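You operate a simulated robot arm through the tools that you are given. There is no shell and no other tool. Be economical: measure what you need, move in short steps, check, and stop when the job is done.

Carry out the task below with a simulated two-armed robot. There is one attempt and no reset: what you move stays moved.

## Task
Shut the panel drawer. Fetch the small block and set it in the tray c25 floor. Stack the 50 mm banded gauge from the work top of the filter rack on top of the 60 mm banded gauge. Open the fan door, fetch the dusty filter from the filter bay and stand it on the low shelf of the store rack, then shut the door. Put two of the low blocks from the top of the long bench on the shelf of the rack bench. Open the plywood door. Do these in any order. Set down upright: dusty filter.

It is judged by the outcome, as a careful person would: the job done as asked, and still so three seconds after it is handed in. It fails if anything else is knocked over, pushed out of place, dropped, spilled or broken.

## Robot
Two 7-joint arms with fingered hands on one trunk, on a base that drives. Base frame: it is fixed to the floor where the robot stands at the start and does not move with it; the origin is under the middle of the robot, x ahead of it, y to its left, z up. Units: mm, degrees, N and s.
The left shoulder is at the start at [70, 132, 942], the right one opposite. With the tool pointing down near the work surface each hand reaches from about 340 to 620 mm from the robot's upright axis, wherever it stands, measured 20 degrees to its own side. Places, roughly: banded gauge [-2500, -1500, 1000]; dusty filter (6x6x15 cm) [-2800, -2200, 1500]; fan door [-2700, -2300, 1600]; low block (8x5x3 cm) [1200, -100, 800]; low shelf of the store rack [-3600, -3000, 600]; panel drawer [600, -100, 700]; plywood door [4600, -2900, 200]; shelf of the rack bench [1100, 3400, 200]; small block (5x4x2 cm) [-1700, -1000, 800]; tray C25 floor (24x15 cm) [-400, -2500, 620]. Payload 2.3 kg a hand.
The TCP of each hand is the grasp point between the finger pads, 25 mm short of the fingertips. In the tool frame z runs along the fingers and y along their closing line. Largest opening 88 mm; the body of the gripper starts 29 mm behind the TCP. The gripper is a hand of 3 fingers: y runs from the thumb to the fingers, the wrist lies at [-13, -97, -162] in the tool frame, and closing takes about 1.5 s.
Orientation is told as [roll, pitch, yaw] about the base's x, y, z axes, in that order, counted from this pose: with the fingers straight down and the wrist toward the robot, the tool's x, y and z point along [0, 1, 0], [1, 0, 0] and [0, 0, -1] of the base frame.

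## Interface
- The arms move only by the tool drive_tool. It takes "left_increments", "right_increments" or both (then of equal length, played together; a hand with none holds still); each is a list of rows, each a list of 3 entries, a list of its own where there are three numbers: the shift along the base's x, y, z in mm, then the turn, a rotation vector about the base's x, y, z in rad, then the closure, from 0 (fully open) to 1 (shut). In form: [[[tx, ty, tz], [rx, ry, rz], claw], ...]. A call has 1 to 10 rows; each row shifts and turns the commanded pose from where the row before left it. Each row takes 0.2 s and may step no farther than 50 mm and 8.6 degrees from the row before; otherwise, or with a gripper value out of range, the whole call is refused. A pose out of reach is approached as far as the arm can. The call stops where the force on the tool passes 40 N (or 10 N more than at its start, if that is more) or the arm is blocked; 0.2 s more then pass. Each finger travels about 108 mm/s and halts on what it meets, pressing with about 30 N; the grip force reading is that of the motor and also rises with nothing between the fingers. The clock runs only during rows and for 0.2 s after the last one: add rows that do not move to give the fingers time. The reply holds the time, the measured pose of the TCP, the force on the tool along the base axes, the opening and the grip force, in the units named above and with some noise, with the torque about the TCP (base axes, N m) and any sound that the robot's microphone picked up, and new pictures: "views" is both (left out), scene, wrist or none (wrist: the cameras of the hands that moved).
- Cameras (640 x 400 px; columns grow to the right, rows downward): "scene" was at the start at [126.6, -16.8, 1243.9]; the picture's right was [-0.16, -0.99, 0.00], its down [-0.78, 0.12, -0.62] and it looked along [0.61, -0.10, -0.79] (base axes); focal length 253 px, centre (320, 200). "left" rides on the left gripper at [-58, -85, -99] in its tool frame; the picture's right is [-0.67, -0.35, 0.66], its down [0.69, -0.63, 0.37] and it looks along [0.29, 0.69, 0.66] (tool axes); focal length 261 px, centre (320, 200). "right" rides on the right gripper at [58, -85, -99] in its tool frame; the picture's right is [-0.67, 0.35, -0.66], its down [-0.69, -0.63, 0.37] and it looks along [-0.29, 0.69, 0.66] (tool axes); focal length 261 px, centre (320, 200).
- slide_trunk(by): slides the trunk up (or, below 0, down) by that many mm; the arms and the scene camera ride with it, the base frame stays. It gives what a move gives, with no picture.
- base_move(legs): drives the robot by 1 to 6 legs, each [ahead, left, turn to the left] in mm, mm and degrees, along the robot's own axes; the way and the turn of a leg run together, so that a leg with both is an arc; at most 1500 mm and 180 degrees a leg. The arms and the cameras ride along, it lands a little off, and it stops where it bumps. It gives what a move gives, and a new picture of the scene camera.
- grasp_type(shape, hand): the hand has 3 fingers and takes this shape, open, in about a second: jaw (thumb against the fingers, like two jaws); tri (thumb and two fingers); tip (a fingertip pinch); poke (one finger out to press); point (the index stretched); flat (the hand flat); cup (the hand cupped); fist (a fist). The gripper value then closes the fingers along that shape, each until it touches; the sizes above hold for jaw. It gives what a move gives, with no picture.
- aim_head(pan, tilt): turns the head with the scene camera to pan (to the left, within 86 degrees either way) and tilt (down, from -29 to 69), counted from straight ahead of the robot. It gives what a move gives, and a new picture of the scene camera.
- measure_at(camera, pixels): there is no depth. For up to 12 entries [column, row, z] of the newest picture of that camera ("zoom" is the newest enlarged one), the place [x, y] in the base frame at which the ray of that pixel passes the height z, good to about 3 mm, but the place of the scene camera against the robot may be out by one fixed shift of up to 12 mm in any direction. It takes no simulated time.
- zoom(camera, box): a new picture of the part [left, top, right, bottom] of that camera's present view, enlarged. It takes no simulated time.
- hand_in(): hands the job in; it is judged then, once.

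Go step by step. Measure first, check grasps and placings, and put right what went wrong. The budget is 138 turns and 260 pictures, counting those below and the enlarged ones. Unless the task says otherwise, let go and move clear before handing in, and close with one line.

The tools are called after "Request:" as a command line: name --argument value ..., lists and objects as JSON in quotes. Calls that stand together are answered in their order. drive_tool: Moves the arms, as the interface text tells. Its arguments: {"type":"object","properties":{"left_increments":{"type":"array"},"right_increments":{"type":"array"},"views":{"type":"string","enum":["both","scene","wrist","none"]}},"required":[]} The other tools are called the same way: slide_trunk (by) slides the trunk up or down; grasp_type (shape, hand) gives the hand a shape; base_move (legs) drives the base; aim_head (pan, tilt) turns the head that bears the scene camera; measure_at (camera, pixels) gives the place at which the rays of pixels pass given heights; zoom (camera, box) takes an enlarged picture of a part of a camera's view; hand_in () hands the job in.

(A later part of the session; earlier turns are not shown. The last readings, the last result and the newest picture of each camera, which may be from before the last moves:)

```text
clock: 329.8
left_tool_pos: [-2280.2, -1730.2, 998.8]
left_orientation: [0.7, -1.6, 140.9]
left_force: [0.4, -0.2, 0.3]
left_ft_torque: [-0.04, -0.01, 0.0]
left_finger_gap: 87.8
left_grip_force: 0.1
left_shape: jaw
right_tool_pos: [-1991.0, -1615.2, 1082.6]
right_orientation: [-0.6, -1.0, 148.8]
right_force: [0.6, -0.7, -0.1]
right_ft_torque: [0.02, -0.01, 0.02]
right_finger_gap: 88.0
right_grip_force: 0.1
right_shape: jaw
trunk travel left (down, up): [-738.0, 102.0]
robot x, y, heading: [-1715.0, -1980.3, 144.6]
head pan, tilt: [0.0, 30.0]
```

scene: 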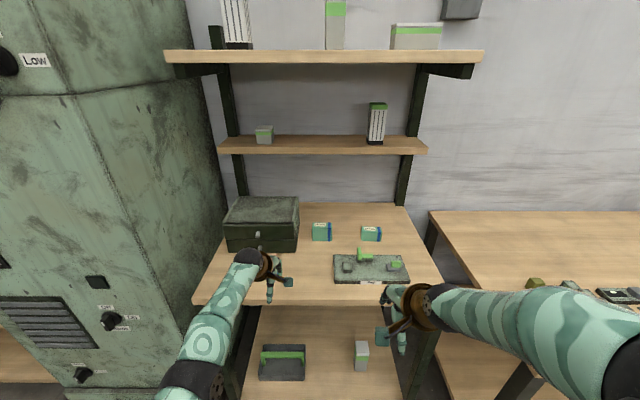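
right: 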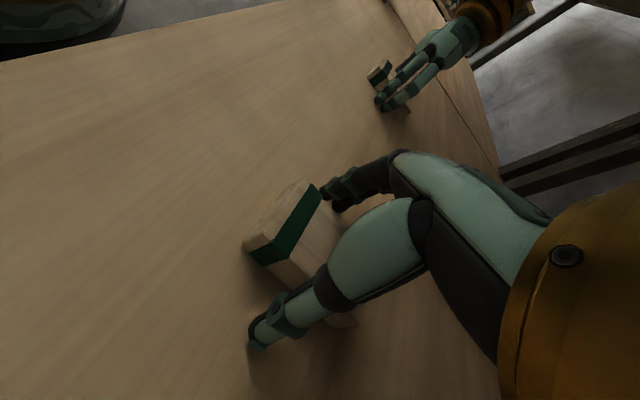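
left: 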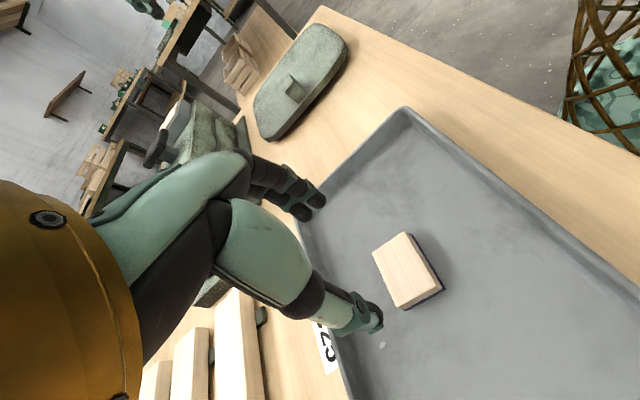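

My outstretched left hand is right by the 60 mm gauge. I'll check its wrist view before moving anything.

Request:
drive_tool --left_increments '[[[0, 0, 1], [0, 0, 0], 0]]' --views "wrist"

```text
clock: 330.2
left_tool_pos: [-2280.6, -1728.1, 997.9]
left_orientation: [0.7, -1.5, 140.9]
left_force: [-0.3, 0.6, -0.5]
left_ft_torque: [-0.01, 0.02, -0.01]
left_finger_gap: 87.7
left_grip_force: 0.2
left_shape: jaw
right_tool_pos: [-1993.5, -1613.3, 1082.2]
right_orientation: [-0.6, -0.8, 148.8]
right_force: [0.1, -1.0, -0.5]
right_ft_torque: [-0.01, 0.03, 0.01]
right_finger_gap: 87.5
right_grip_force: 0.0
right_shape: jaw
trunk travel left (down, up): [-738.0, 102.0]
robot x, y, heading: [-1714.8, -1981.6, 144.5]
head pan, tilt: [0.0, 30.0]
```

left: 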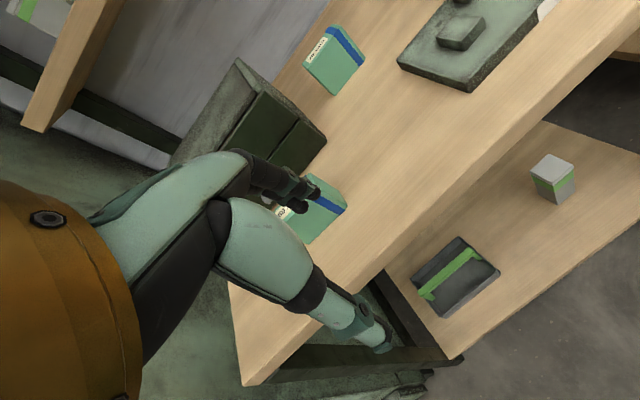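

Request:
zoom --camera "left" --box '[240, 20, 400, 260]'

```text
1.67 times, centred on (320, 140) of left
```

zoom: 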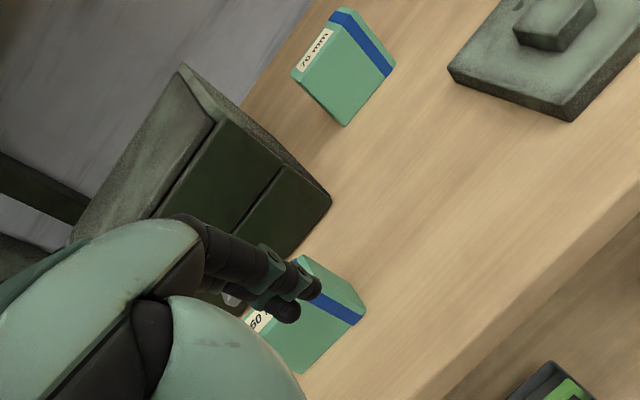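

Request:
measure_at --camera "left" --pixels '[[365.6, 59.6, 950], [335, 95.6, 950], [365.6, 59.6, 900], [335, 95.6, 900], [347.6, 206.6, 950], [309, 244, 950], [347.6, 206.6, 900], [309, 244, 900]]'

Request:
base_move --legs '[[-200, 0, 0]]'

```text
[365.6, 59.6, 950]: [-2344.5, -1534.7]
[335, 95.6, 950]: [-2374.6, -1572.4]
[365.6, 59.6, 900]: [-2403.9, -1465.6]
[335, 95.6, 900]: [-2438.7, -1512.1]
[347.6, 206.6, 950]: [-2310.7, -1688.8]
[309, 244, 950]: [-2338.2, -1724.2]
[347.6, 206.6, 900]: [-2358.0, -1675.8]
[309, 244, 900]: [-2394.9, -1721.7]
```

```text
clock: 331.7
left_tool_pos: [-2124.5, -1841.3, 995.8]
left_orientation: [0.7, -1.4, 141.2]
left_force: [-0.6, 0.0, 0.1]
left_ft_torque: [-0.05, -0.03, 0.03]
left_finger_gap: 88.0
left_grip_force: 0.0
left_shape: jaw
right_tool_pos: [-1836.7, -1725.0, 1080.6]
right_orientation: [-0.7, -0.6, 148.9]
right_force: [0.2, -0.4, 0.1]
right_ft_torque: [0.0, 0.02, -0.01]
right_finger_gap: 87.8
right_grip_force: 0.1
right_shape: jaw
trunk travel left (down, up): [-738.0, 102.0]
robot x, y, heading: [-1554.6, -2094.1, 144.8]
head pan, tilt: [0.0, 30.0]
```

scene: 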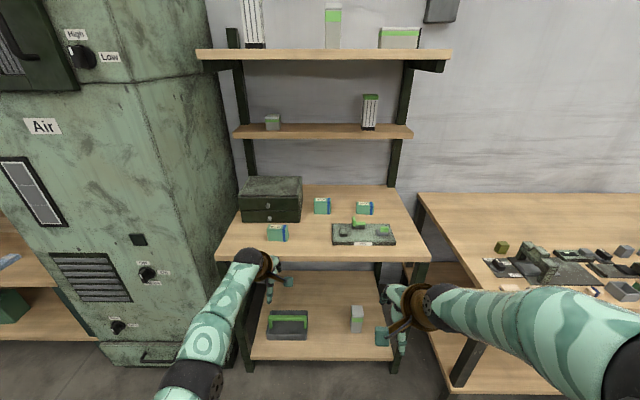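

Gauge untouched. I'll measure work-top points now and again from a lower trunk to fix the heights, and draw the left hand in.

Request:
zoom --camera "scene" --box '[216, 180, 436, 270]'

Request:
drive_tool --left_increments '[[[20, -14, -25], [0, 0, 0], 0], [[20, -14, -25], [0, 0, 0], 0], [[30, -20, -25], [0, 0, 0], 0], [[30, -20, -25], [0, 0, 0], 0], [[30, -20, 0], [0, 0, 0], 0], [[30, -20, 0], [0, 0, 0], 0]]' --views "none"

```text
2.91 times, centred on (326, 225) of scene
```

zoom: 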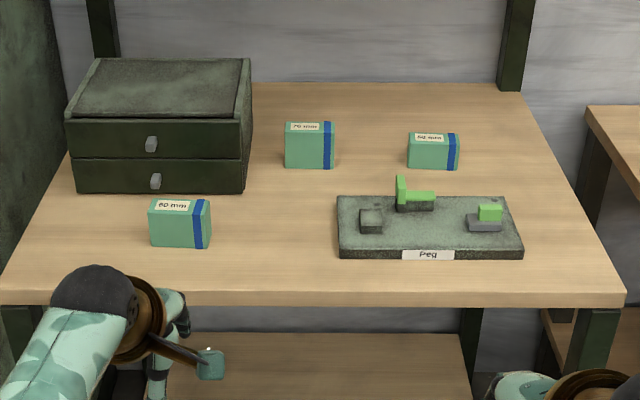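

```text
clock: 333.1
left_tool_pos: [-2044.7, -1852.0, 871.4]
left_orientation: [0.9, -2.3, 139.3]
left_force: [1.2, -0.9, -0.3]
left_ft_torque: [0.04, 0.07, 0.02]
left_finger_gap: 87.7
left_grip_force: 0.1
left_shape: jaw
left hand out of reach, approached as far as the arm can: row 1, 2, 3, 4, 5, 6
right_tool_pos: [-1833.8, -1725.5, 1081.4]
right_orientation: [-0.6, -0.9, 149.0]
right_force: [0.5, 0.7, 0.3]
right_ft_torque: [0.01, 0.07, -0.01]
right_finger_gap: 87.9
right_grip_force: 0.1
right_shape: jaw
trunk travel left (down, up): [-738.0, 102.0]
robot x, y, heading: [-1559.8, -2090.2, 144.8]
head pan, tilt: [0.0, 30.0]
```

Request:
measure_at --camera "zoom" --pixels '[[149, 246, 900], [210, 248, 900], [407, 168, 900], [458, 170, 900], [622, 306, 900], [149, 246, 850], [407, 168, 850], [622, 306, 850]]'

Request:
slide_trunk --by -230

Request:
zoom --camera "scene" --box '[180, 100, 440, 260]'

```text
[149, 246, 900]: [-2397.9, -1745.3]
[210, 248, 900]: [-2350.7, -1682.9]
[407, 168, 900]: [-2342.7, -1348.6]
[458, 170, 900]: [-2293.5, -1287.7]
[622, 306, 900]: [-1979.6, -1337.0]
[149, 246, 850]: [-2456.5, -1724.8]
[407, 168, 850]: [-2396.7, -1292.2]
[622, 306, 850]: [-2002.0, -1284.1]
```

```text
clock: 335.6
left_tool_pos: [-2044.8, -1855.1, 637.4]
left_orientation: [0.7, -1.7, 139.4]
left_force: [0.1, 0.2, 0.4]
left_ft_torque: [0.03, 0.03, -0.01]
left_finger_gap: 87.6
left_grip_force: 0.1
left_shape: jaw
right_tool_pos: [-1835.6, -1726.6, 852.2]
right_orientation: [-0.6, -0.7, 149.0]
right_force: [-0.3, -0.2, 0.5]
right_ft_torque: [0.02, 0.02, 0.03]
right_finger_gap: 87.8
right_grip_force: 0.0
right_shape: jaw
trunk travel left (down, up): [-508.0, 332.0]
robot x, y, heading: [-1555.7, -2092.1, 144.9]
head pan, tilt: [0.0, 30.0]
```

```text
2.46 times, centred on (310, 180) of scene
```

zoom: 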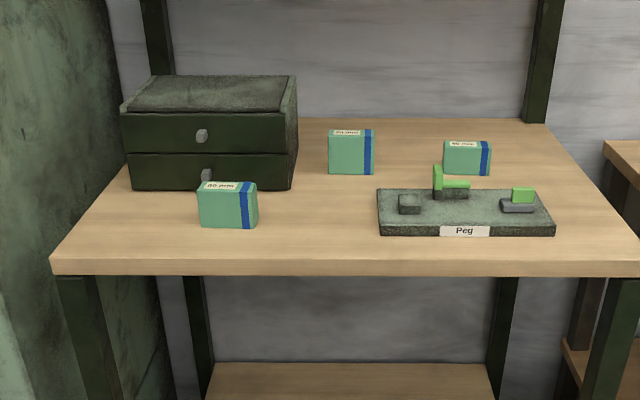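

Request:
measure_at --camera "zoom" --pixels '[[198, 228, 900], [258, 229, 900], [443, 175, 900], [491, 175, 900], [198, 228, 950], [258, 229, 950], [443, 175, 950], [491, 175, 950], [640, 263, 900], [640, 263, 950]]'

```text
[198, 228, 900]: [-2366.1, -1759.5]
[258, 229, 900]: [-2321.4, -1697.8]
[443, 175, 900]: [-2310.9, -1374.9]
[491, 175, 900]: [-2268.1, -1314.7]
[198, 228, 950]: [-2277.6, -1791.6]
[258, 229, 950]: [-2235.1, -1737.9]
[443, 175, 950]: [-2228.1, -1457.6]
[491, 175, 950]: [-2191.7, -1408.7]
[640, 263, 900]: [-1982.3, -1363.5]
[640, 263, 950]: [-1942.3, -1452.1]
```

Work top triangulates to z≈848; the gauges are 80 mm wide, 60 front edge mid (-2432,-1693), 50 front edge mid (-2370,-1260). I first bring the left hand to its natural pose, up and in.

Request:
drive_tool --left_increments '[[[4, -4, 40], [0, 0.005, 0.01], 0], [[4, -4, 40], [0, 0.005, 0.01], 0], [[4, -4, 40], [0, 0.005, 0.01], 0], [[6, -6, 40], [0, 0.005, 0.01], 0], [[8, -8, 40], [0, 0.005, 0.01], 0], [[8, -8, 40], [0, 0.005, 0.01], 0], [[10, -10, 30], [0, 0, 0.01], 0], [[10, -10, 0], [0, 0, 0.01], 0], [[10, -20, 0], [0, 0, 0], 0], [[10, -20, 0], [0, 0, 0], 0]]' --views "both"

Request:
measure_at --camera "scene" --pixels '[[361, 159, 900], [364, 156, 900], [381, 160, 900], [379, 157, 900]]'

Request:
zoom --camera "scene" --box '[340, 140, 404, 180]'

```text
clock: 337.8
left_tool_pos: [-1969.3, -1948.3, 907.0]
left_orientation: [1.8, -3.2, 143.9]
left_force: [-0.3, -0.9, -1.0]
left_ft_torque: [0.01, 0.0, 0.0]
left_finger_gap: 87.6
left_grip_force: 0.1
left_shape: jaw
right_tool_pos: [-1835.8, -1728.3, 853.0]
right_orientation: [-0.6, -0.8, 149.0]
right_force: [-0.4, -0.4, 0.0]
right_ft_torque: [0.01, 0.01, 0.0]
right_finger_gap: 87.3
right_grip_force: 0.1
right_shape: jaw
trunk travel left (down, up): [-508.0, 332.0]
robot x, y, heading: [-1555.5, -2093.1, 145.1]
head pan, tilt: [0.0, 30.0]
```

scene: 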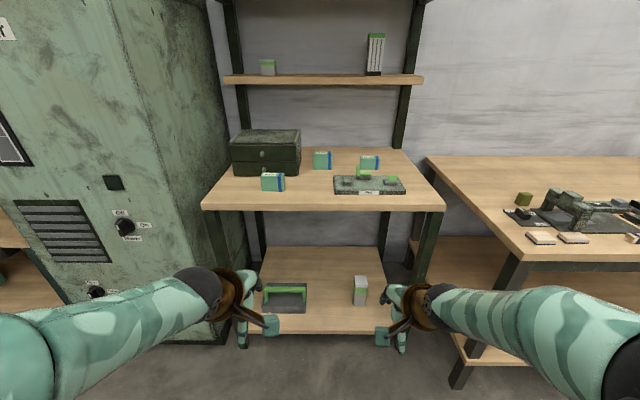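
left: 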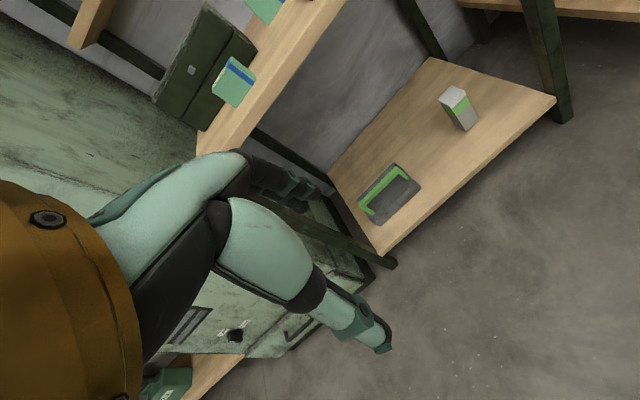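

```text
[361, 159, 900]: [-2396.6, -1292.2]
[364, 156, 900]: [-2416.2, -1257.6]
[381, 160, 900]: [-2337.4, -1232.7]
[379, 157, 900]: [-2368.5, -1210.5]
```

```text
10.00 times, centred on (372, 160) of scene
```

zoom: 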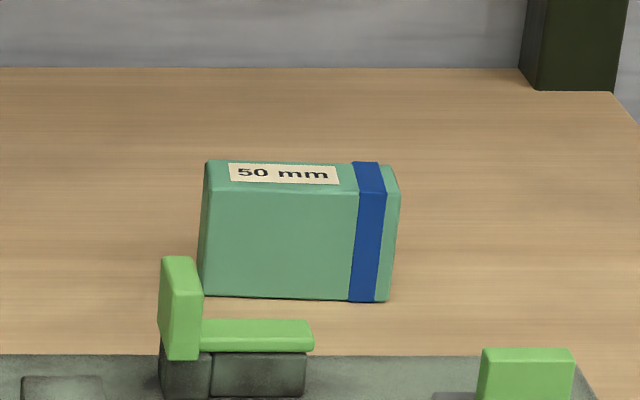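

Request:
measure_at --camera "zoom" --pixels '[[203, 187, 898], [399, 194, 898], [390, 166, 898], [208, 160, 898], [197, 296, 848], [390, 301, 848]]'

```text
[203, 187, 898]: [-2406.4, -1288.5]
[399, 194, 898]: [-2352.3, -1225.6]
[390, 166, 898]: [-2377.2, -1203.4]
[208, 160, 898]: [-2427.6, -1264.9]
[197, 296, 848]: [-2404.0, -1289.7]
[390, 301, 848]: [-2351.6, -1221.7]
```

The 50 mm gauge is 80x30x50, centre ≈ (-2388,-1249). I'll raise the trunk and drive in so the right hand can reach it.

Request:
slide_trunk --by 130

Request:
base_move --legs '[[540, -44, 0]]'

Request:
aim_head --pan 0 --tilt 45

```text
clock: 339.3
left_tool_pos: [-1969.2, -1948.7, 1038.2]
left_orientation: [1.8, -3.0, 143.9]
left_force: [-0.1, -0.3, -0.4]
left_ft_torque: [0.0, 0.01, 0.01]
left_finger_gap: 88.0
left_grip_force: 0.0
left_shape: jaw
right_tool_pos: [-1834.8, -1727.7, 981.3]
right_orientation: [-0.6, -0.8, 149.0]
right_force: [0.1, 0.8, 0.5]
right_ft_torque: [0.01, 0.03, -0.01]
right_finger_gap: 87.4
right_grip_force: 0.1
right_shape: jaw
trunk travel left (down, up): [-638.0, 202.0]
robot x, y, heading: [-1555.7, -2091.4, 144.9]
head pan, tilt: [0.0, 30.0]
```

```text
clock: 342.5
left_tool_pos: [-2386.7, -1609.9, 1038.9]
left_orientation: [1.9, -3.2, 144.8]
left_force: [-0.3, -0.3, -0.2]
left_ft_torque: [0.01, 0.02, -0.03]
left_finger_gap: 87.9
left_grip_force: 0.2
left_shape: jaw
right_tool_pos: [-2254.6, -1387.1, 981.5]
right_orientation: [-0.6, -0.8, 149.6]
right_force: [0.3, 0.2, -0.8]
right_ft_torque: [0.0, -0.02, -0.02]
right_finger_gap: 87.6
right_grip_force: 0.1
right_shape: jaw
trunk travel left (down, up): [-638.0, 202.0]
robot x, y, heading: [-1969.7, -1750.4, 145.8]
head pan, tilt: [0.0, 30.0]
```

scene: 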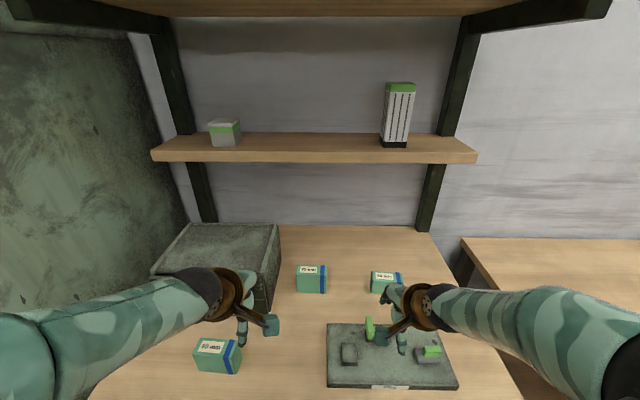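

```text
clock: 343.2
left_tool_pos: [-2386.6, -1609.1, 1039.3]
left_orientation: [1.9, -3.1, 144.7]
left_force: [0.1, -0.1, -0.3]
left_ft_torque: [0.0, 0.0, 0.02]
left_finger_gap: 87.9
left_grip_force: 0.1
left_shape: jaw
right_tool_pos: [-2255.5, -1387.1, 982.0]
right_orientation: [-0.6, -0.8, 149.7]
right_force: [0.1, 0.4, 0.6]
right_ft_torque: [0.02, -0.02, 0.01]
right_finger_gap: 87.4
right_grip_force: 0.1
right_shape: jaw
trunk travel left (down, up): [-638.0, 202.0]
robot x, y, heading: [-1968.7, -1747.7, 145.6]
head pan, tilt: [0.0, 45.0]
```

scene: 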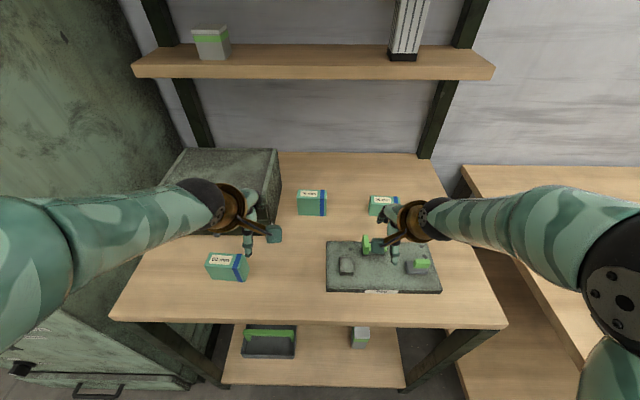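

Request:
zoom --camera "scene" --box '[352, 180, 432, 230]'

Request:
measure_at --camera "zoom" --pixels '[[142, 129, 898], [360, 129, 898], [380, 148, 898]]'

Request:
zoom --camera "scene" --box '[188, 235, 268, 285]'

```text
8.00 times, centred on (392, 205) of scene
```

zoom: 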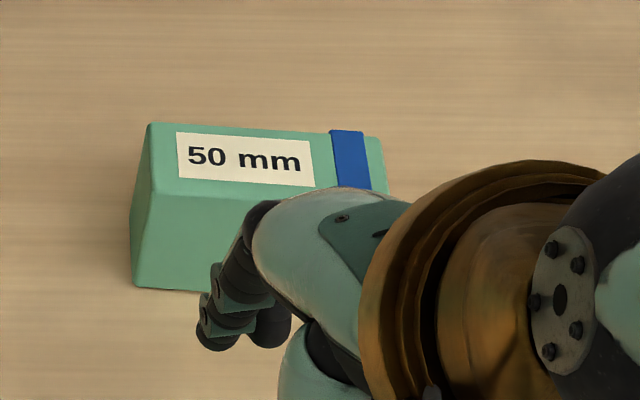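

```text
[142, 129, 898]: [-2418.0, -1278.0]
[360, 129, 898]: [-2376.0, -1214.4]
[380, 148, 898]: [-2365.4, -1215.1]
```

```text
8.00 times, centred on (228, 260) of scene
```

zoom: 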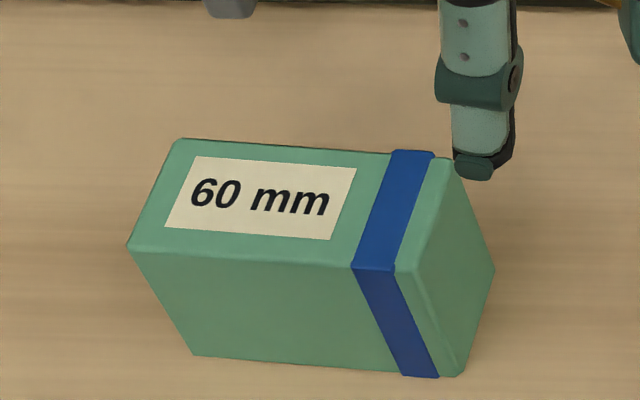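

Request:
measure_at --camera "zoom" --pixels '[[177, 141, 908], [447, 157, 908], [402, 272, 908], [128, 247, 908], [193, 355, 848], [455, 376, 848], [492, 270, 848]]'

Request:
measure_at --camera "scene" --pixels '[[370.8, 195.5, 898], [399.9, 197.1, 898], [371, 204.9, 898], [368.6, 215.7, 848]]'

```text
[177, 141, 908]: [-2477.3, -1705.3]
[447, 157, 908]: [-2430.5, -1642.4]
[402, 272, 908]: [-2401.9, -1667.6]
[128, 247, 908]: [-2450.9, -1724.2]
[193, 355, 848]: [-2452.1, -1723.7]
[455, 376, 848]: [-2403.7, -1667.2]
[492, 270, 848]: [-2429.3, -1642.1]
```

```text
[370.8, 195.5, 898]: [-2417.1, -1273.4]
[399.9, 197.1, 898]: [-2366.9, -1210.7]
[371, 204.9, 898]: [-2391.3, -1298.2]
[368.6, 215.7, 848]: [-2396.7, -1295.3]
```

Heights confirmed (848). 60 mm centre (-2440,-1685), 50 mm centre (-2379,-1252), both yawed ~142°. Moving the right hand over the 50 mm gauge.

Request:
drive_tool --right_increments '[[[-24.7, 27, 0], [0, 0, -0.027], 0.35], [[-24.7, 27, 0], [0, 0, -0.027], 0.35], [[-24.7, 27, 0], [0, 0, -0.027], 0.35], [[-24.7, 27, 0], [0, 0, -0.027], 0.35], [[-24.7, 27, -10], [0, 0, -0.027], 0.35], [[0, 0, -25], [0, 0, 0], 0.35]]' --views "both"

```text
clock: 344.6
left_tool_pos: [-2387.5, -1610.2, 1038.7]
left_orientation: [1.8, -3.1, 144.7]
left_force: [0.2, -0.6, 1.0]
left_ft_torque: [0.0, 0.03, 0.03]
left_finger_gap: 87.9
left_grip_force: 0.0
left_shape: jaw
right_tool_pos: [-2371.1, -1256.3, 946.3]
right_orientation: [-0.7, -0.8, 141.8]
right_force: [-0.6, 0.2, 0.1]
right_ft_torque: [-0.01, 0.02, 0.0]
right_finger_gap: 57.4
right_grip_force: 0.0
right_shape: jaw
right hand out of reach, approached as far as the arm can: row 5
trunk travel left (down, up): [-638.0, 202.0]
robot x, y, heading: [-1973.2, -1749.2, 145.6]
head pan, tilt: [0.0, 45.0]
```

scene: 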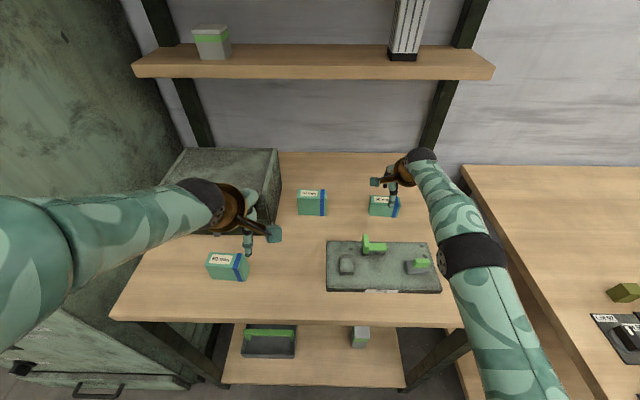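
right: 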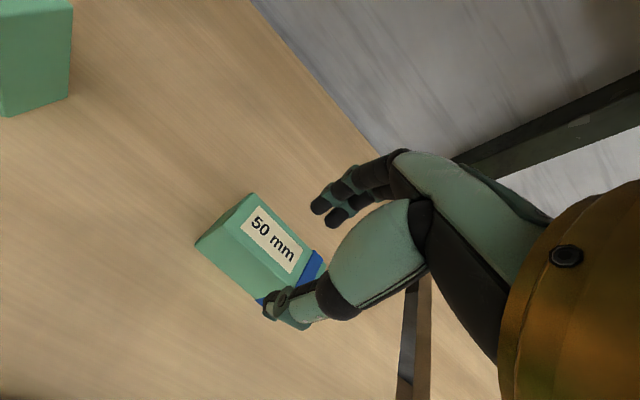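

Request:
measure_at --camera "right" --pixels '[[252, 194, 898], [230, 226, 898], [196, 244, 848], [323, 257, 898]]'

Request:
zoom --camera "right" --box '[180, 170, 340, 340]'

```text
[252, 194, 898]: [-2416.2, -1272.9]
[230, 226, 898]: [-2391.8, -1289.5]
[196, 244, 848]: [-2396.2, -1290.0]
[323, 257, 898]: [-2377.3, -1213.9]
```

```text
2.35 times, centred on (260, 255) of right
```

zoom: 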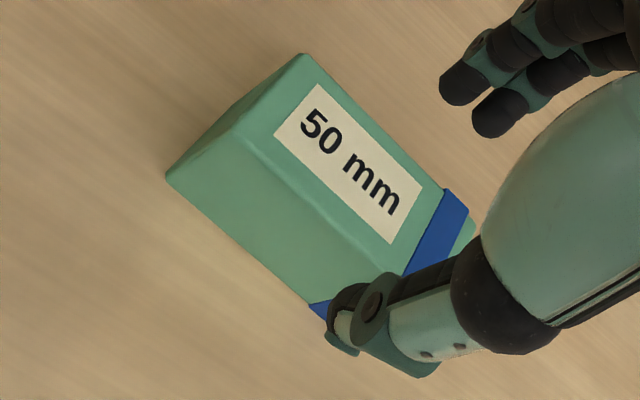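

Wrist view confirms: centre (-2380,-1250). I'm 10 mm short; edging the base 12 mm ahead, then descending and closing.

Request:
base_move --legs '[[12, 0, 0]]'

Request:
drive_tool --right_increments '[[[0, 0, -25], [0, 0, 0], 0.35], [[0, 0, -20], [0, 0, 0], 0.35], [[0, 0, -15], [0, 0, 0], 0.35], [[0, 0, -8], [0, 0, 0], 0.35]]' --views "both"

```text
clock: 345.4
left_tool_pos: [-2395.0, -1604.1, 1039.7]
left_orientation: [1.8, -3.3, 144.8]
left_force: [0.9, 0.8, 0.3]
left_ft_torque: [0.01, 0.02, 0.0]
left_finger_gap: 87.6
left_grip_force: 0.2
left_shape: jaw
right_tool_pos: [-2380.6, -1251.2, 946.8]
right_orientation: [-0.5, -0.9, 141.9]
right_force: [0.0, 0.1, -0.4]
right_ft_torque: [-0.04, -0.02, 0.0]
right_finger_gap: 57.4
right_grip_force: 0.1
right_shape: jaw
trunk travel left (down, up): [-638.0, 202.0]
robot x, y, heading: [-1981.0, -1740.7, 145.5]
head pan, tilt: [0.0, 45.0]
```

scene: 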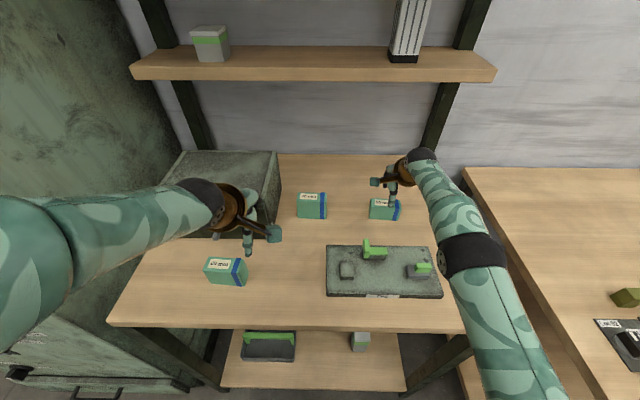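

```text
clock: 346.4
left_tool_pos: [-2398.1, -1603.4, 1039.8]
left_orientation: [1.9, -3.1, 144.6]
left_force: [-0.3, 0.0, -0.4]
left_ft_torque: [0.01, -0.02, 0.0]
left_finger_gap: 87.8
left_grip_force: 0.0
left_shape: jaw
right_tool_pos: [-2381.6, -1250.6, 877.6]
right_orientation: [-0.5, -0.8, 142.0]
right_force: [-0.3, 0.4, -0.9]
right_ft_torque: [-0.02, -0.02, 0.03]
right_finger_gap: 57.3
right_grip_force: 0.2
right_shape: jaw
trunk travel left (down, up): [-638.0, 202.0]
robot x, y, heading: [-1976.9, -1743.4, 145.9]
head pan, tilt: [0.0, 45.0]
```

scene: 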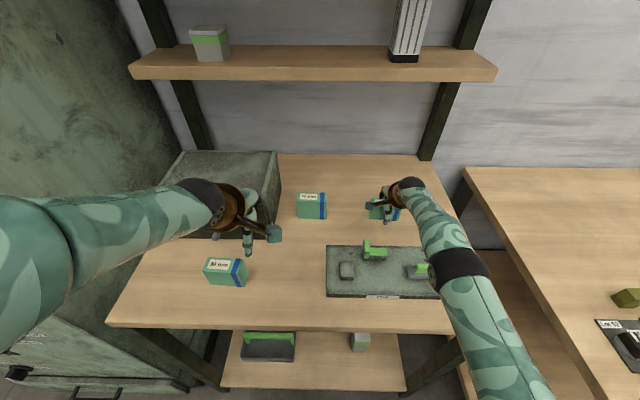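
right: 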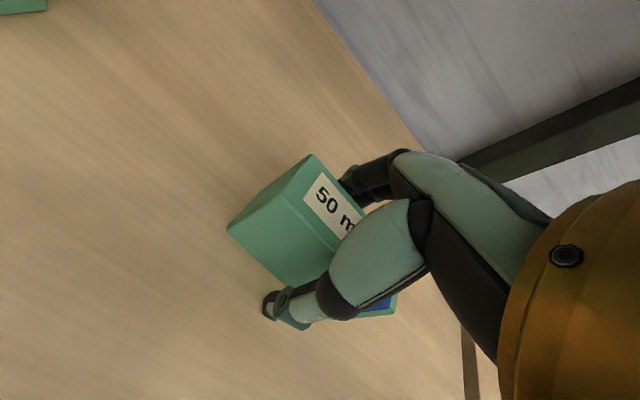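

Perfectly straddled. Close and lift 110 mm.

Request:
drive_tool --right_increments '[[[0, 0, 0], [0, 0, 0], 1], [[0, 0, 0], [0, 0, 0], 1], [[0, 0, 0], [0, 0, 0], 1], [[0, 0, 0], [0, 0, 0], 1], [[0, 0, 10], [0, 0, 0], 1], [[0, 0, 25], [0, 0, 0], 1], [[0, 0, 25], [0, 0, 0], 1], [[0, 0, 25], [0, 0, 0], 1], [[2, -1.5, 25], [0, 0, 0], 1]]' --views "wrist"

```text
clock: 348.4
left_tool_pos: [-2397.0, -1602.2, 1037.2]
left_orientation: [1.9, -3.1, 144.7]
left_force: [-0.8, 0.0, 0.0]
left_ft_torque: [0.0, 0.02, -0.01]
left_finger_gap: 87.5
left_grip_force: 0.0
left_shape: jaw
right_tool_pos: [-2380.2, -1251.2, 988.2]
right_orientation: [-0.6, -0.9, 142.0]
right_force: [0.2, 0.1, -3.8]
right_ft_torque: [0.0, 0.03, 0.0]
right_finger_gap: 30.2
right_grip_force: 30.3
right_shape: jaw
trunk travel left (down, up): [-638.0, 202.0]
robot x, y, heading: [-1980.2, -1743.1, 145.7]
head pan, tilt: [0.0, 45.0]
```

right: 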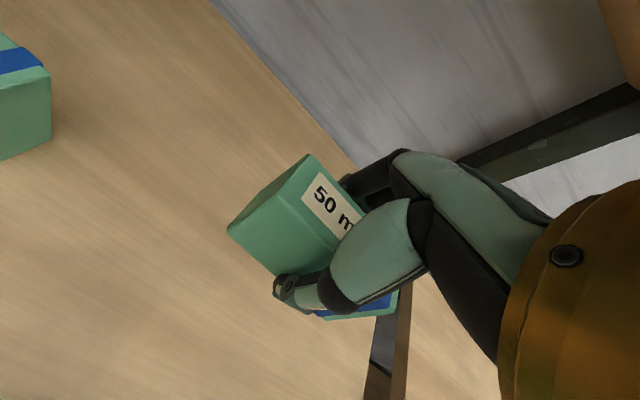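

The 50 mm gauge is held (gap 30). I'll back off 200, and pull the left hand up and back out of the way before sliding left.

Request:
base_move --legs '[[-200, 0, 0]]'

Request:
drive_tool --left_increments '[[[18, -13, 5], [0, 0, 0], 0], [[18, -13, 5], [0, 0, 0], 0], [[18, -13, 5], [0, 0, 0], 0], [[18, -13, 5], [0, 0, 0], 0]]' --views "scene"

```text
clock: 350.0
left_tool_pos: [-2231.1, -1717.7, 1037.4]
left_orientation: [1.8, -2.9, 144.7]
left_force: [0.0, -0.1, 0.7]
left_ft_torque: [-0.01, 0.01, 0.01]
left_finger_gap: 87.8
left_grip_force: 0.0
left_shape: jaw
right_tool_pos: [-2214.6, -1366.3, 984.7]
right_orientation: [-0.6, -0.7, 142.1]
right_force: [0.7, 0.0, -4.4]
right_ft_torque: [0.0, -0.03, -0.02]
right_finger_gap: 30.1
right_grip_force: 29.9
right_shape: jaw
trunk travel left (down, up): [-638.0, 202.0]
robot x, y, heading: [-1813.1, -1859.7, 145.6]
head pan, tilt: [0.0, 45.0]
```

scene: 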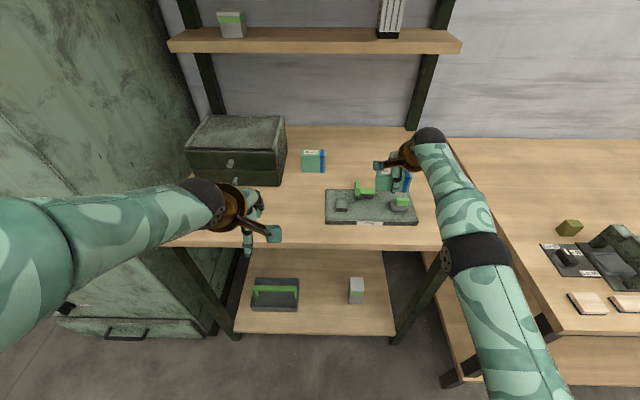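

```text
clock: 351.0
left_tool_pos: [-2157.3, -1770.3, 1060.1]
left_orientation: [1.9, -3.1, 144.7]
left_force: [0.8, 1.3, -1.0]
left_ft_torque: [0.0, 0.0, 0.0]
left_finger_gap: 87.8
left_grip_force: 0.1
left_shape: jaw
left hand out of reach, approached as far as the arm can: row 1
right_tool_pos: [-2212.9, -1366.0, 985.8]
right_orientation: [-0.6, -0.7, 142.0]
right_force: [0.4, -0.7, -4.1]
right_ft_torque: [0.04, 0.0, 0.01]
right_finger_gap: 30.6
right_grip_force: 30.3
right_shape: jaw
trunk travel left (down, up): [-638.0, 202.0]
robot x, y, heading: [-1813.9, -1856.6, 145.4]
head pan, tilt: [0.0, 45.0]
```

scene: 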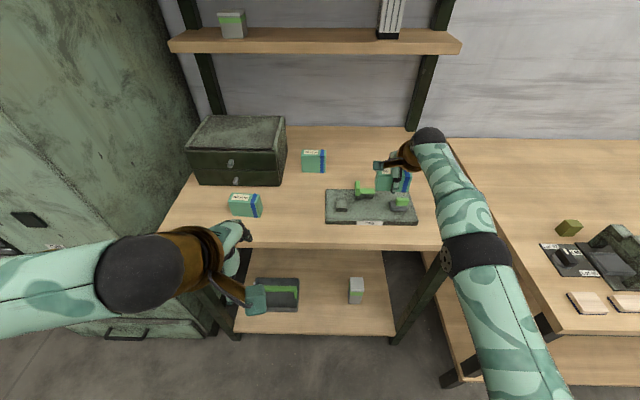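

Request:
measure_at --camera "scene" --pixels '[[213, 333, 0], [60, 330, 0], [170, 246, 850], [230, 212, 848], [260, 217, 848]]'

Request:
base_move --legs '[[-20, 270, 0]]'

```text
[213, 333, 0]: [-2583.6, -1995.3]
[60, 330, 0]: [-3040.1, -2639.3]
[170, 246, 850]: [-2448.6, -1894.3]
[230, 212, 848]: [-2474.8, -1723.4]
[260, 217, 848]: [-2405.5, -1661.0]
```

```text
clock: 352.9
left_tool_pos: [-2293.2, -2004.6, 1058.8]
left_orientation: [1.9, -3.1, 144.6]
left_force: [0.2, 0.0, 0.2]
left_ft_torque: [0.0, 0.0, -0.02]
left_finger_gap: 87.8
left_grip_force: 0.0
left_shape: jaw
right_tool_pos: [-2348.1, -1599.7, 986.5]
right_orientation: [-0.5, -0.7, 142.0]
right_force: [0.4, 0.4, -4.2]
right_ft_torque: [-0.02, 0.01, 0.0]
right_finger_gap: 30.3
right_grip_force: 30.2
right_shape: jaw
trunk travel left (down, up): [-638.0, 202.0]
robot x, y, heading: [-1950.0, -2095.7, 145.4]
head pan, tilt: [0.0, 45.0]
```

scene: 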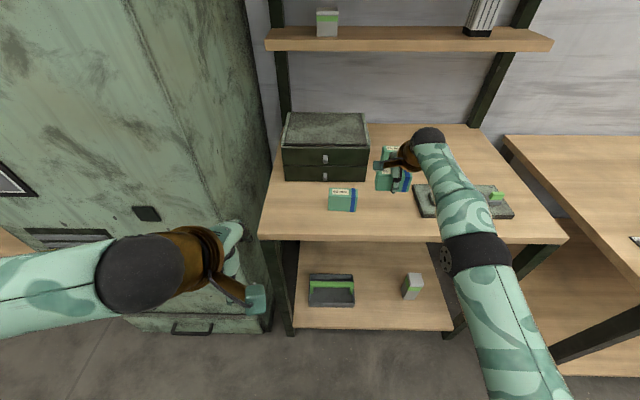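

Re-measuring the 60 mm gauge top from here before placing.

Request:
zoom --camera "scene" --box '[316, 175, 380, 220]'

```text
8.89 times, centred on (348, 198) of scene
```

zoom: 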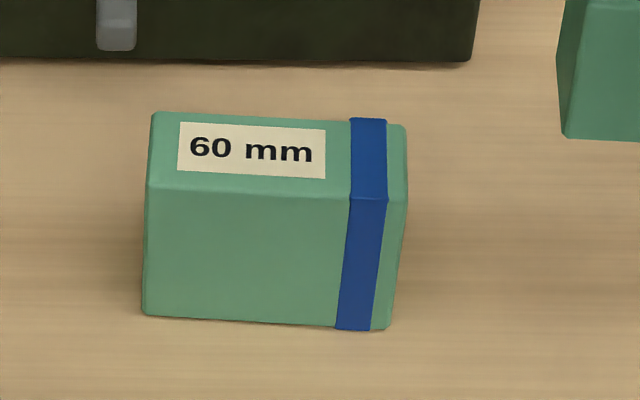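

Request:
measure_at --camera "zoom" --pixels '[[153, 112, 908], [405, 125, 908], [406, 201, 908], [149, 187, 908], [143, 312, 848], [388, 327, 848]]'

```text
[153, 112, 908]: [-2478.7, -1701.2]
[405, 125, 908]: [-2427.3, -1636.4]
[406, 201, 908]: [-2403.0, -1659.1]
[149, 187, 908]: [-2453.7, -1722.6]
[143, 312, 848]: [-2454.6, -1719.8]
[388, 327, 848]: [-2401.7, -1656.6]
```

Target for stacking: centre (-2440.5,-1682), top 908. Moving the base 90 mm ahead, then the hand above it.

Request:
base_move --legs '[[90, 0, 0]]'

```text
clock: 354.0
left_tool_pos: [-2365.8, -1956.3, 1059.0]
left_orientation: [1.8, -3.1, 144.5]
left_force: [0.9, -0.3, -0.1]
left_ft_torque: [-0.01, 0.0, 0.03]
left_finger_gap: 87.9
left_grip_force: 0.0
left_shape: jaw
right_tool_pos: [-2420.9, -1550.0, 987.5]
right_orientation: [-0.7, -0.8, 141.9]
right_force: [-0.4, 1.1, -3.9]
right_ft_torque: [-0.01, -0.03, -0.02]
right_finger_gap: 30.2
right_grip_force: 30.3
right_shape: jaw
trunk travel left (down, up): [-638.0, 202.0]
robot x, y, heading: [-2023.2, -2041.8, 145.3]
head pan, tilt: [0.0, 45.0]
```

scene: 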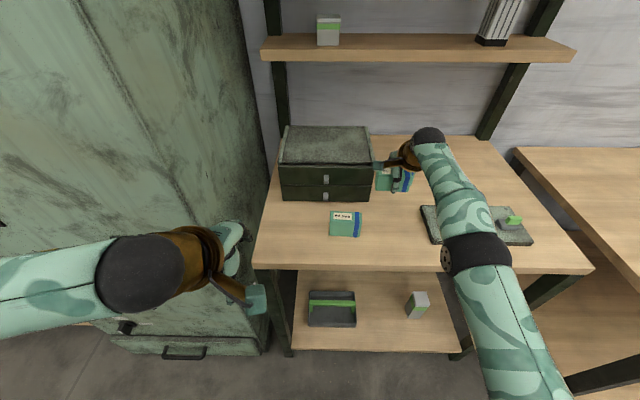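

Request:
drive_tool --right_increments '[[[16, -12, 0], [0, 0, 0], 1], [[16, -12, 0], [0, 0, 0], 1], [[16, -12, 0], [0, 0, 0], 1], [[-14, -19.4, 0], [0, 0, 0], 1], [[-14, -19.4, 0], [0, 0, 0], 1], [[-14, -19.4, 0], [0, 0, 0], 1], [[-14, -19.4, -10], [0, 0, 0], 1], [[-12.4, -19.4, -15], [0, 0, 0], 1]]' --views "both"

```text
clock: 355.8
left_tool_pos: [-2366.9, -1955.4, 1058.0]
left_orientation: [1.9, -3.1, 144.6]
left_force: [-0.1, -0.4, 0.1]
left_ft_torque: [-0.02, -0.01, 0.02]
left_finger_gap: 87.8
left_grip_force: 0.1
left_shape: jaw
right_tool_pos: [-2440.4, -1684.6, 960.3]
right_orientation: [-0.6, -0.7, 141.8]
right_force: [0.3, -0.1, -3.5]
right_ft_torque: [0.0, 0.02, 0.0]
right_finger_gap: 30.4
right_grip_force: 30.3
right_shape: jaw
trunk travel left (down, up): [-638.0, 202.0]
robot x, y, heading: [-2020.2, -2042.4, 145.6]
head pan, tilt: [0.0, 45.0]
```

scene: 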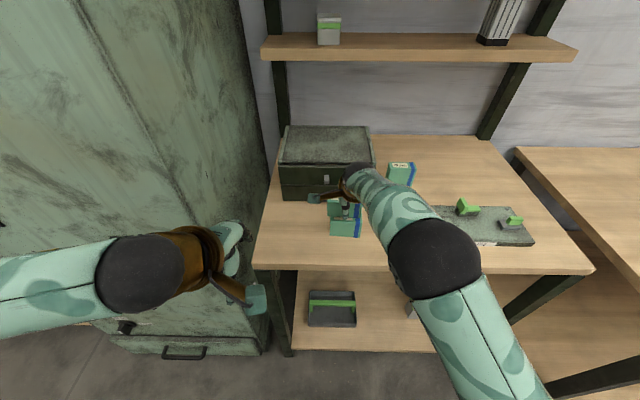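
right: 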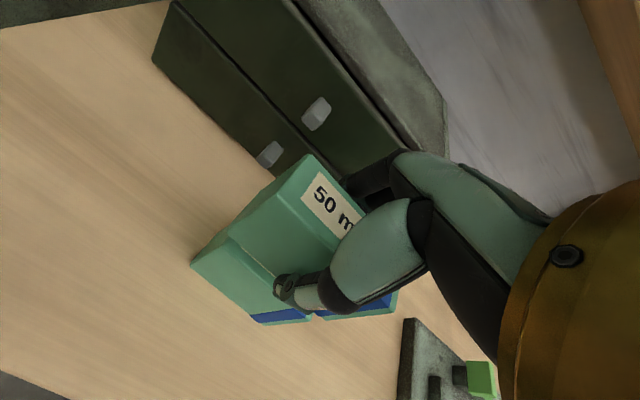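

Request:
zoom --camera "right" --box '[170, 140, 410, 340]'

Request:
zoom --camera "scene" --box '[308, 185, 388, 245]'

```text
2.00 times, centred on (290, 240) of right
```

zoom: 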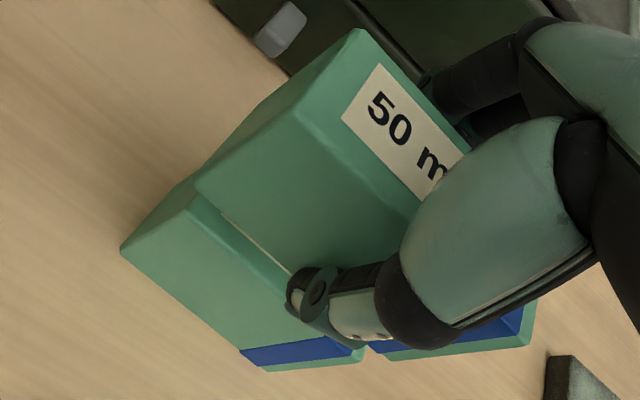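

```text
6.67 times, centred on (348, 215) of scene
```

zoom: 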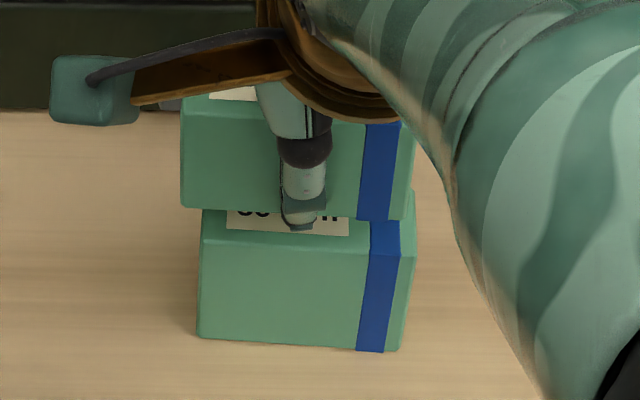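

Request:
measure_at --camera "right" --pixels '[[226, 243.5, 908], [190.5, 265, 848], [229, 234, 930.7]]'

Request:
measure_at --camera "zoom" --pixels '[[203, 243, 908], [197, 335, 848], [398, 350, 848], [181, 207, 930.7], [405, 218, 930.7], [411, 258, 908]]'

```text
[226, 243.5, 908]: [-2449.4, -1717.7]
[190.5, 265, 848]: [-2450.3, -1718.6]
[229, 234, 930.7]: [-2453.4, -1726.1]
```

```text
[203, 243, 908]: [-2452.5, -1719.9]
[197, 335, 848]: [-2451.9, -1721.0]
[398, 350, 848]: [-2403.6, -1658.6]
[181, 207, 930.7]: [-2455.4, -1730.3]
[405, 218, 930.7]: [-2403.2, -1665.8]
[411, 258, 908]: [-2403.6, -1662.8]
```

Both views say the 50 is ~7 mm too far left and 2–3 mm too near. Correcting by (+2,+6.7) and lowering to just above contact.

Request:
drive_tool --right_increments '[[[2, 6.7, 0], [0, 0, 0], 1], [[0, 0, -8], [0, 0, 0], 1], [[0, 0, -8], [0, 0, 0], 1], [[0, 0, -3], [0, 0, 0], 1], [[0, 0, 0], [0, 0, 0], 1]]' --views "both"

Request:
zoom --camera "right" --box '[170, 140, 410, 340]'

Request:
zoom --camera "scene" --box '[308, 185, 388, 245]'

```text
clock: 357.0
left_tool_pos: [-2367.1, -1955.5, 1059.2]
left_orientation: [1.8, -3.1, 144.5]
left_force: [-0.6, -0.5, 0.5]
left_ft_torque: [0.01, -0.02, 0.0]
left_finger_gap: 87.7
left_grip_force: 0.1
left_shape: jaw
right_tool_pos: [-2438.4, -1677.0, 942.4]
right_orientation: [-0.5, -0.8, 141.9]
right_force: [1.2, -0.5, -4.1]
right_ft_torque: [0.03, -0.02, -0.02]
right_finger_gap: 30.0
right_grip_force: 30.1
right_shape: jaw
trunk travel left (down, up): [-638.0, 202.0]
robot x, y, heading: [-2022.2, -2041.6, 145.2]
head pan, tilt: [0.0, 45.0]
```

scene: 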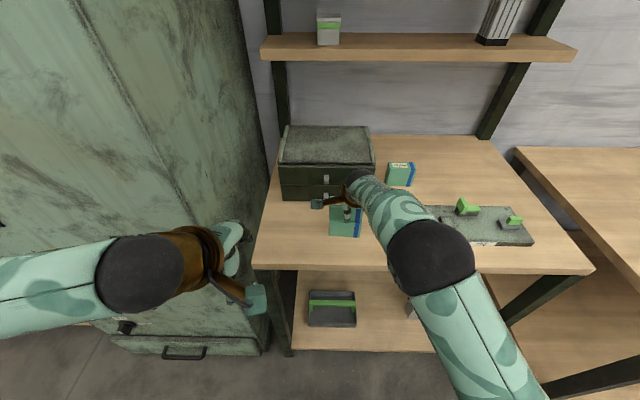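
right: 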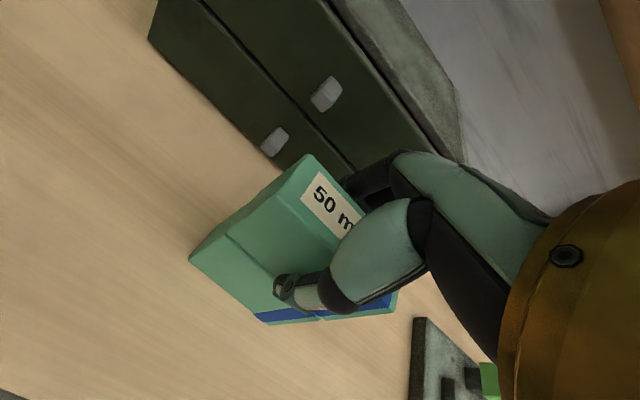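

```text
2.00 times, centred on (290, 240) of right
```

zoom: 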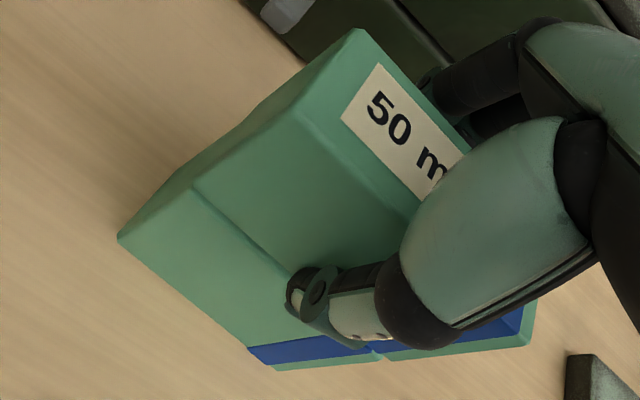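

```text
6.67 times, centred on (348, 215) of scene
```

zoom: 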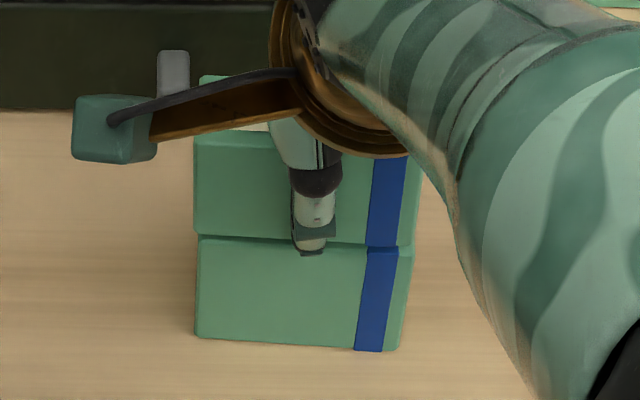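

Well aligned with the 60. Lowering the last 4 mm, then opening and rising.

Request:
drive_tool --right_increments '[[[0, 0, -2], [0, 0, 0], 1], [[0, 0, -2], [0, 0, 0], 1], [[0, 0, 0], [0, 0, 0], 1]]' --views "none"

```text
clock: 357.8
left_tool_pos: [-2366.3, -1955.3, 1059.2]
left_orientation: [2.0, -3.1, 144.5]
left_force: [-0.2, -1.0, 0.0]
left_ft_torque: [0.0, -0.05, 0.02]
left_finger_gap: 87.9
left_grip_force: 0.1
left_shape: jaw
right_tool_pos: [-2439.0, -1677.0, 938.6]
right_orientation: [-0.6, -0.7, 142.0]
right_force: [1.1, 0.9, -4.4]
right_ft_torque: [0.0, 0.02, 0.01]
right_finger_gap: 30.5
right_grip_force: 30.4
right_shape: jaw
trunk travel left (down, up): [-638.0, 202.0]
robot x, y, heading: [-2019.2, -2044.3, 145.8]
head pan, tilt: [0.0, 45.0]
```

Weight is still on the hand (-4.4 N); going down in small steps until it bears.

Request:
drive_tool --right_increments '[[[0, 0, -1.2], [0, 0, 0], 1], [[0, 0, -1.2], [0, 0, 0], 1], [[0, 0, 0], [0, 0, 0], 1]]' --views "none"

```text
clock: 358.6
left_tool_pos: [-2365.5, -1955.6, 1059.2]
left_orientation: [1.8, -3.1, 144.6]
left_force: [1.4, 0.2, 0.8]
left_ft_torque: [-0.04, 0.0, 0.01]
left_finger_gap: 87.7
left_grip_force: 0.2
left_shape: jaw
right_tool_pos: [-2439.4, -1676.4, 936.0]
right_orientation: [-0.6, -0.9, 141.9]
right_force: [-1.5, 0.1, 1.2]
right_ft_torque: [0.02, 0.05, -0.01]
right_finger_gap: 30.0
right_grip_force: 30.0
right_shape: jaw
trunk travel left (down, up): [-638.0, 202.0]
robot x, y, heading: [-2023.0, -2044.5, 145.5]
head pan, tilt: [0.0, 45.0]
```

Bearing now. Opening gently and lifting away.

Request:
drive_tool --right_increments '[[[0, 0, 0], [0, 0, 0], 0.55], [[0, 0, 0], [0, 0, 0], 0.4], [[0, 0, 0], [0, 0, 0], 0.35], [[0, 0, 15], [0, 0, 0], 0.35], [[0, 0, 25], [0, 0, 0], 0.35], [[0, 0, 25], [0, 0, 0], 0.35], [[0, 0, 20], [0, 0, 0], 0.35]]' --views "wrist"

Request:
base_move --legs '[[-350, 0, 0]]'

Request:
aim_head --pan 25 --tilt 15

```text
clock: 360.2
left_tool_pos: [-2365.2, -1955.9, 1058.4]
left_orientation: [1.9, -3.0, 144.6]
left_force: [-0.3, -0.2, 0.2]
left_ft_torque: [-0.02, 0.0, 0.01]
left_finger_gap: 87.9
left_grip_force: 0.0
left_shape: jaw
right_tool_pos: [-2442.0, -1674.4, 1022.1]
right_orientation: [-0.6, -0.8, 141.9]
right_force: [-0.2, 0.1, -0.6]
right_ft_torque: [-0.03, 0.0, -0.03]
right_finger_gap: 56.9
right_grip_force: 0.0
right_shape: jaw
trunk travel left (down, up): [-638.0, 202.0]
robot x, y, heading: [-2021.1, -2043.3, 145.5]
head pan, tilt: [0.0, 45.0]
```

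right: 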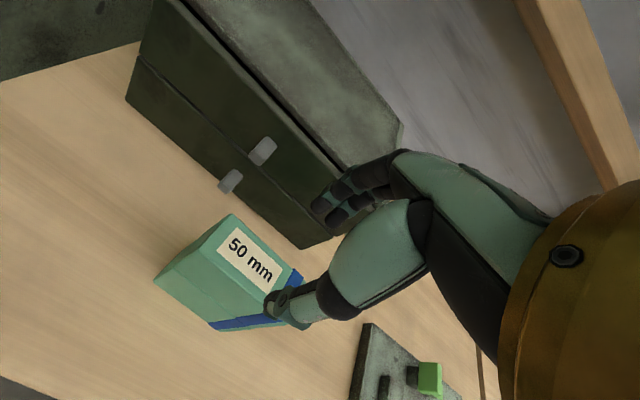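

```text
clock: 362.4
left_tool_pos: [-2089.5, -2145.2, 1059.3]
left_orientation: [1.9, -3.1, 144.2]
left_force: [-0.7, 0.2, -0.7]
left_ft_torque: [-0.02, 0.02, 0.04]
left_finger_gap: 87.8
left_grip_force: 0.1
left_shape: jaw
right_tool_pos: [-2163.2, -1864.0, 1020.9]
right_orientation: [-0.6, -0.8, 141.5]
right_force: [-0.2, -0.3, 0.0]
right_ft_torque: [0.02, -0.03, -0.03]
right_finger_gap: 56.7
right_grip_force: 0.0
right_shape: jaw
trunk travel left (down, up): [-638.0, 202.0]
robot x, y, heading: [-1745.5, -2235.2, 145.3]
head pan, tilt: [0.0, 45.0]
```

scene: 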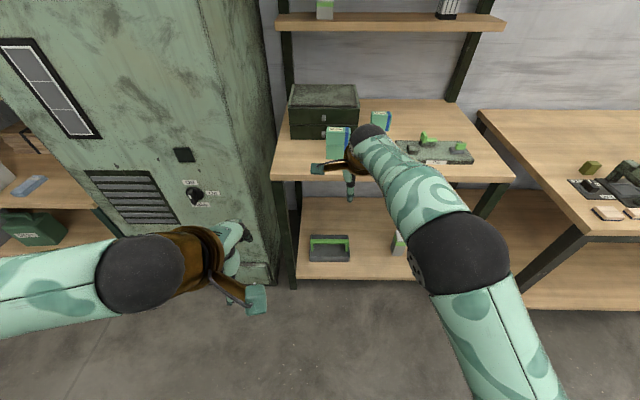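

```text
clock: 363.4
left_tool_pos: [-2087.8, -2145.5, 1059.1]
left_orientation: [1.9, -3.2, 144.3]
left_force: [0.7, -0.3, -0.3]
left_ft_torque: [0.02, 0.01, 0.03]
left_finger_gap: 87.6
left_grip_force: 0.1
left_shape: jaw
right_tool_pos: [-2162.8, -1864.8, 1021.2]
right_orientation: [-0.6, -0.9, 141.6]
right_force: [-1.0, 0.5, 0.0]
right_ft_torque: [0.01, 0.02, 0.02]
right_finger_gap: 57.0
right_grip_force: 0.2
right_shape: jaw
trunk travel left (down, up): [-638.0, 202.0]
robot x, y, heading: [-1745.7, -2236.1, 145.5]
head pan, tilt: [25.0, 15.0]
```

scene: 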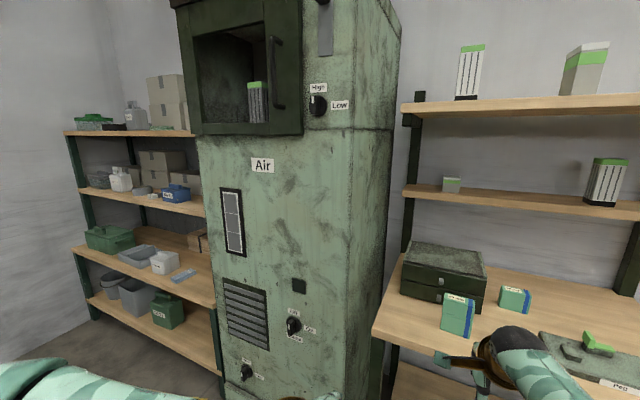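

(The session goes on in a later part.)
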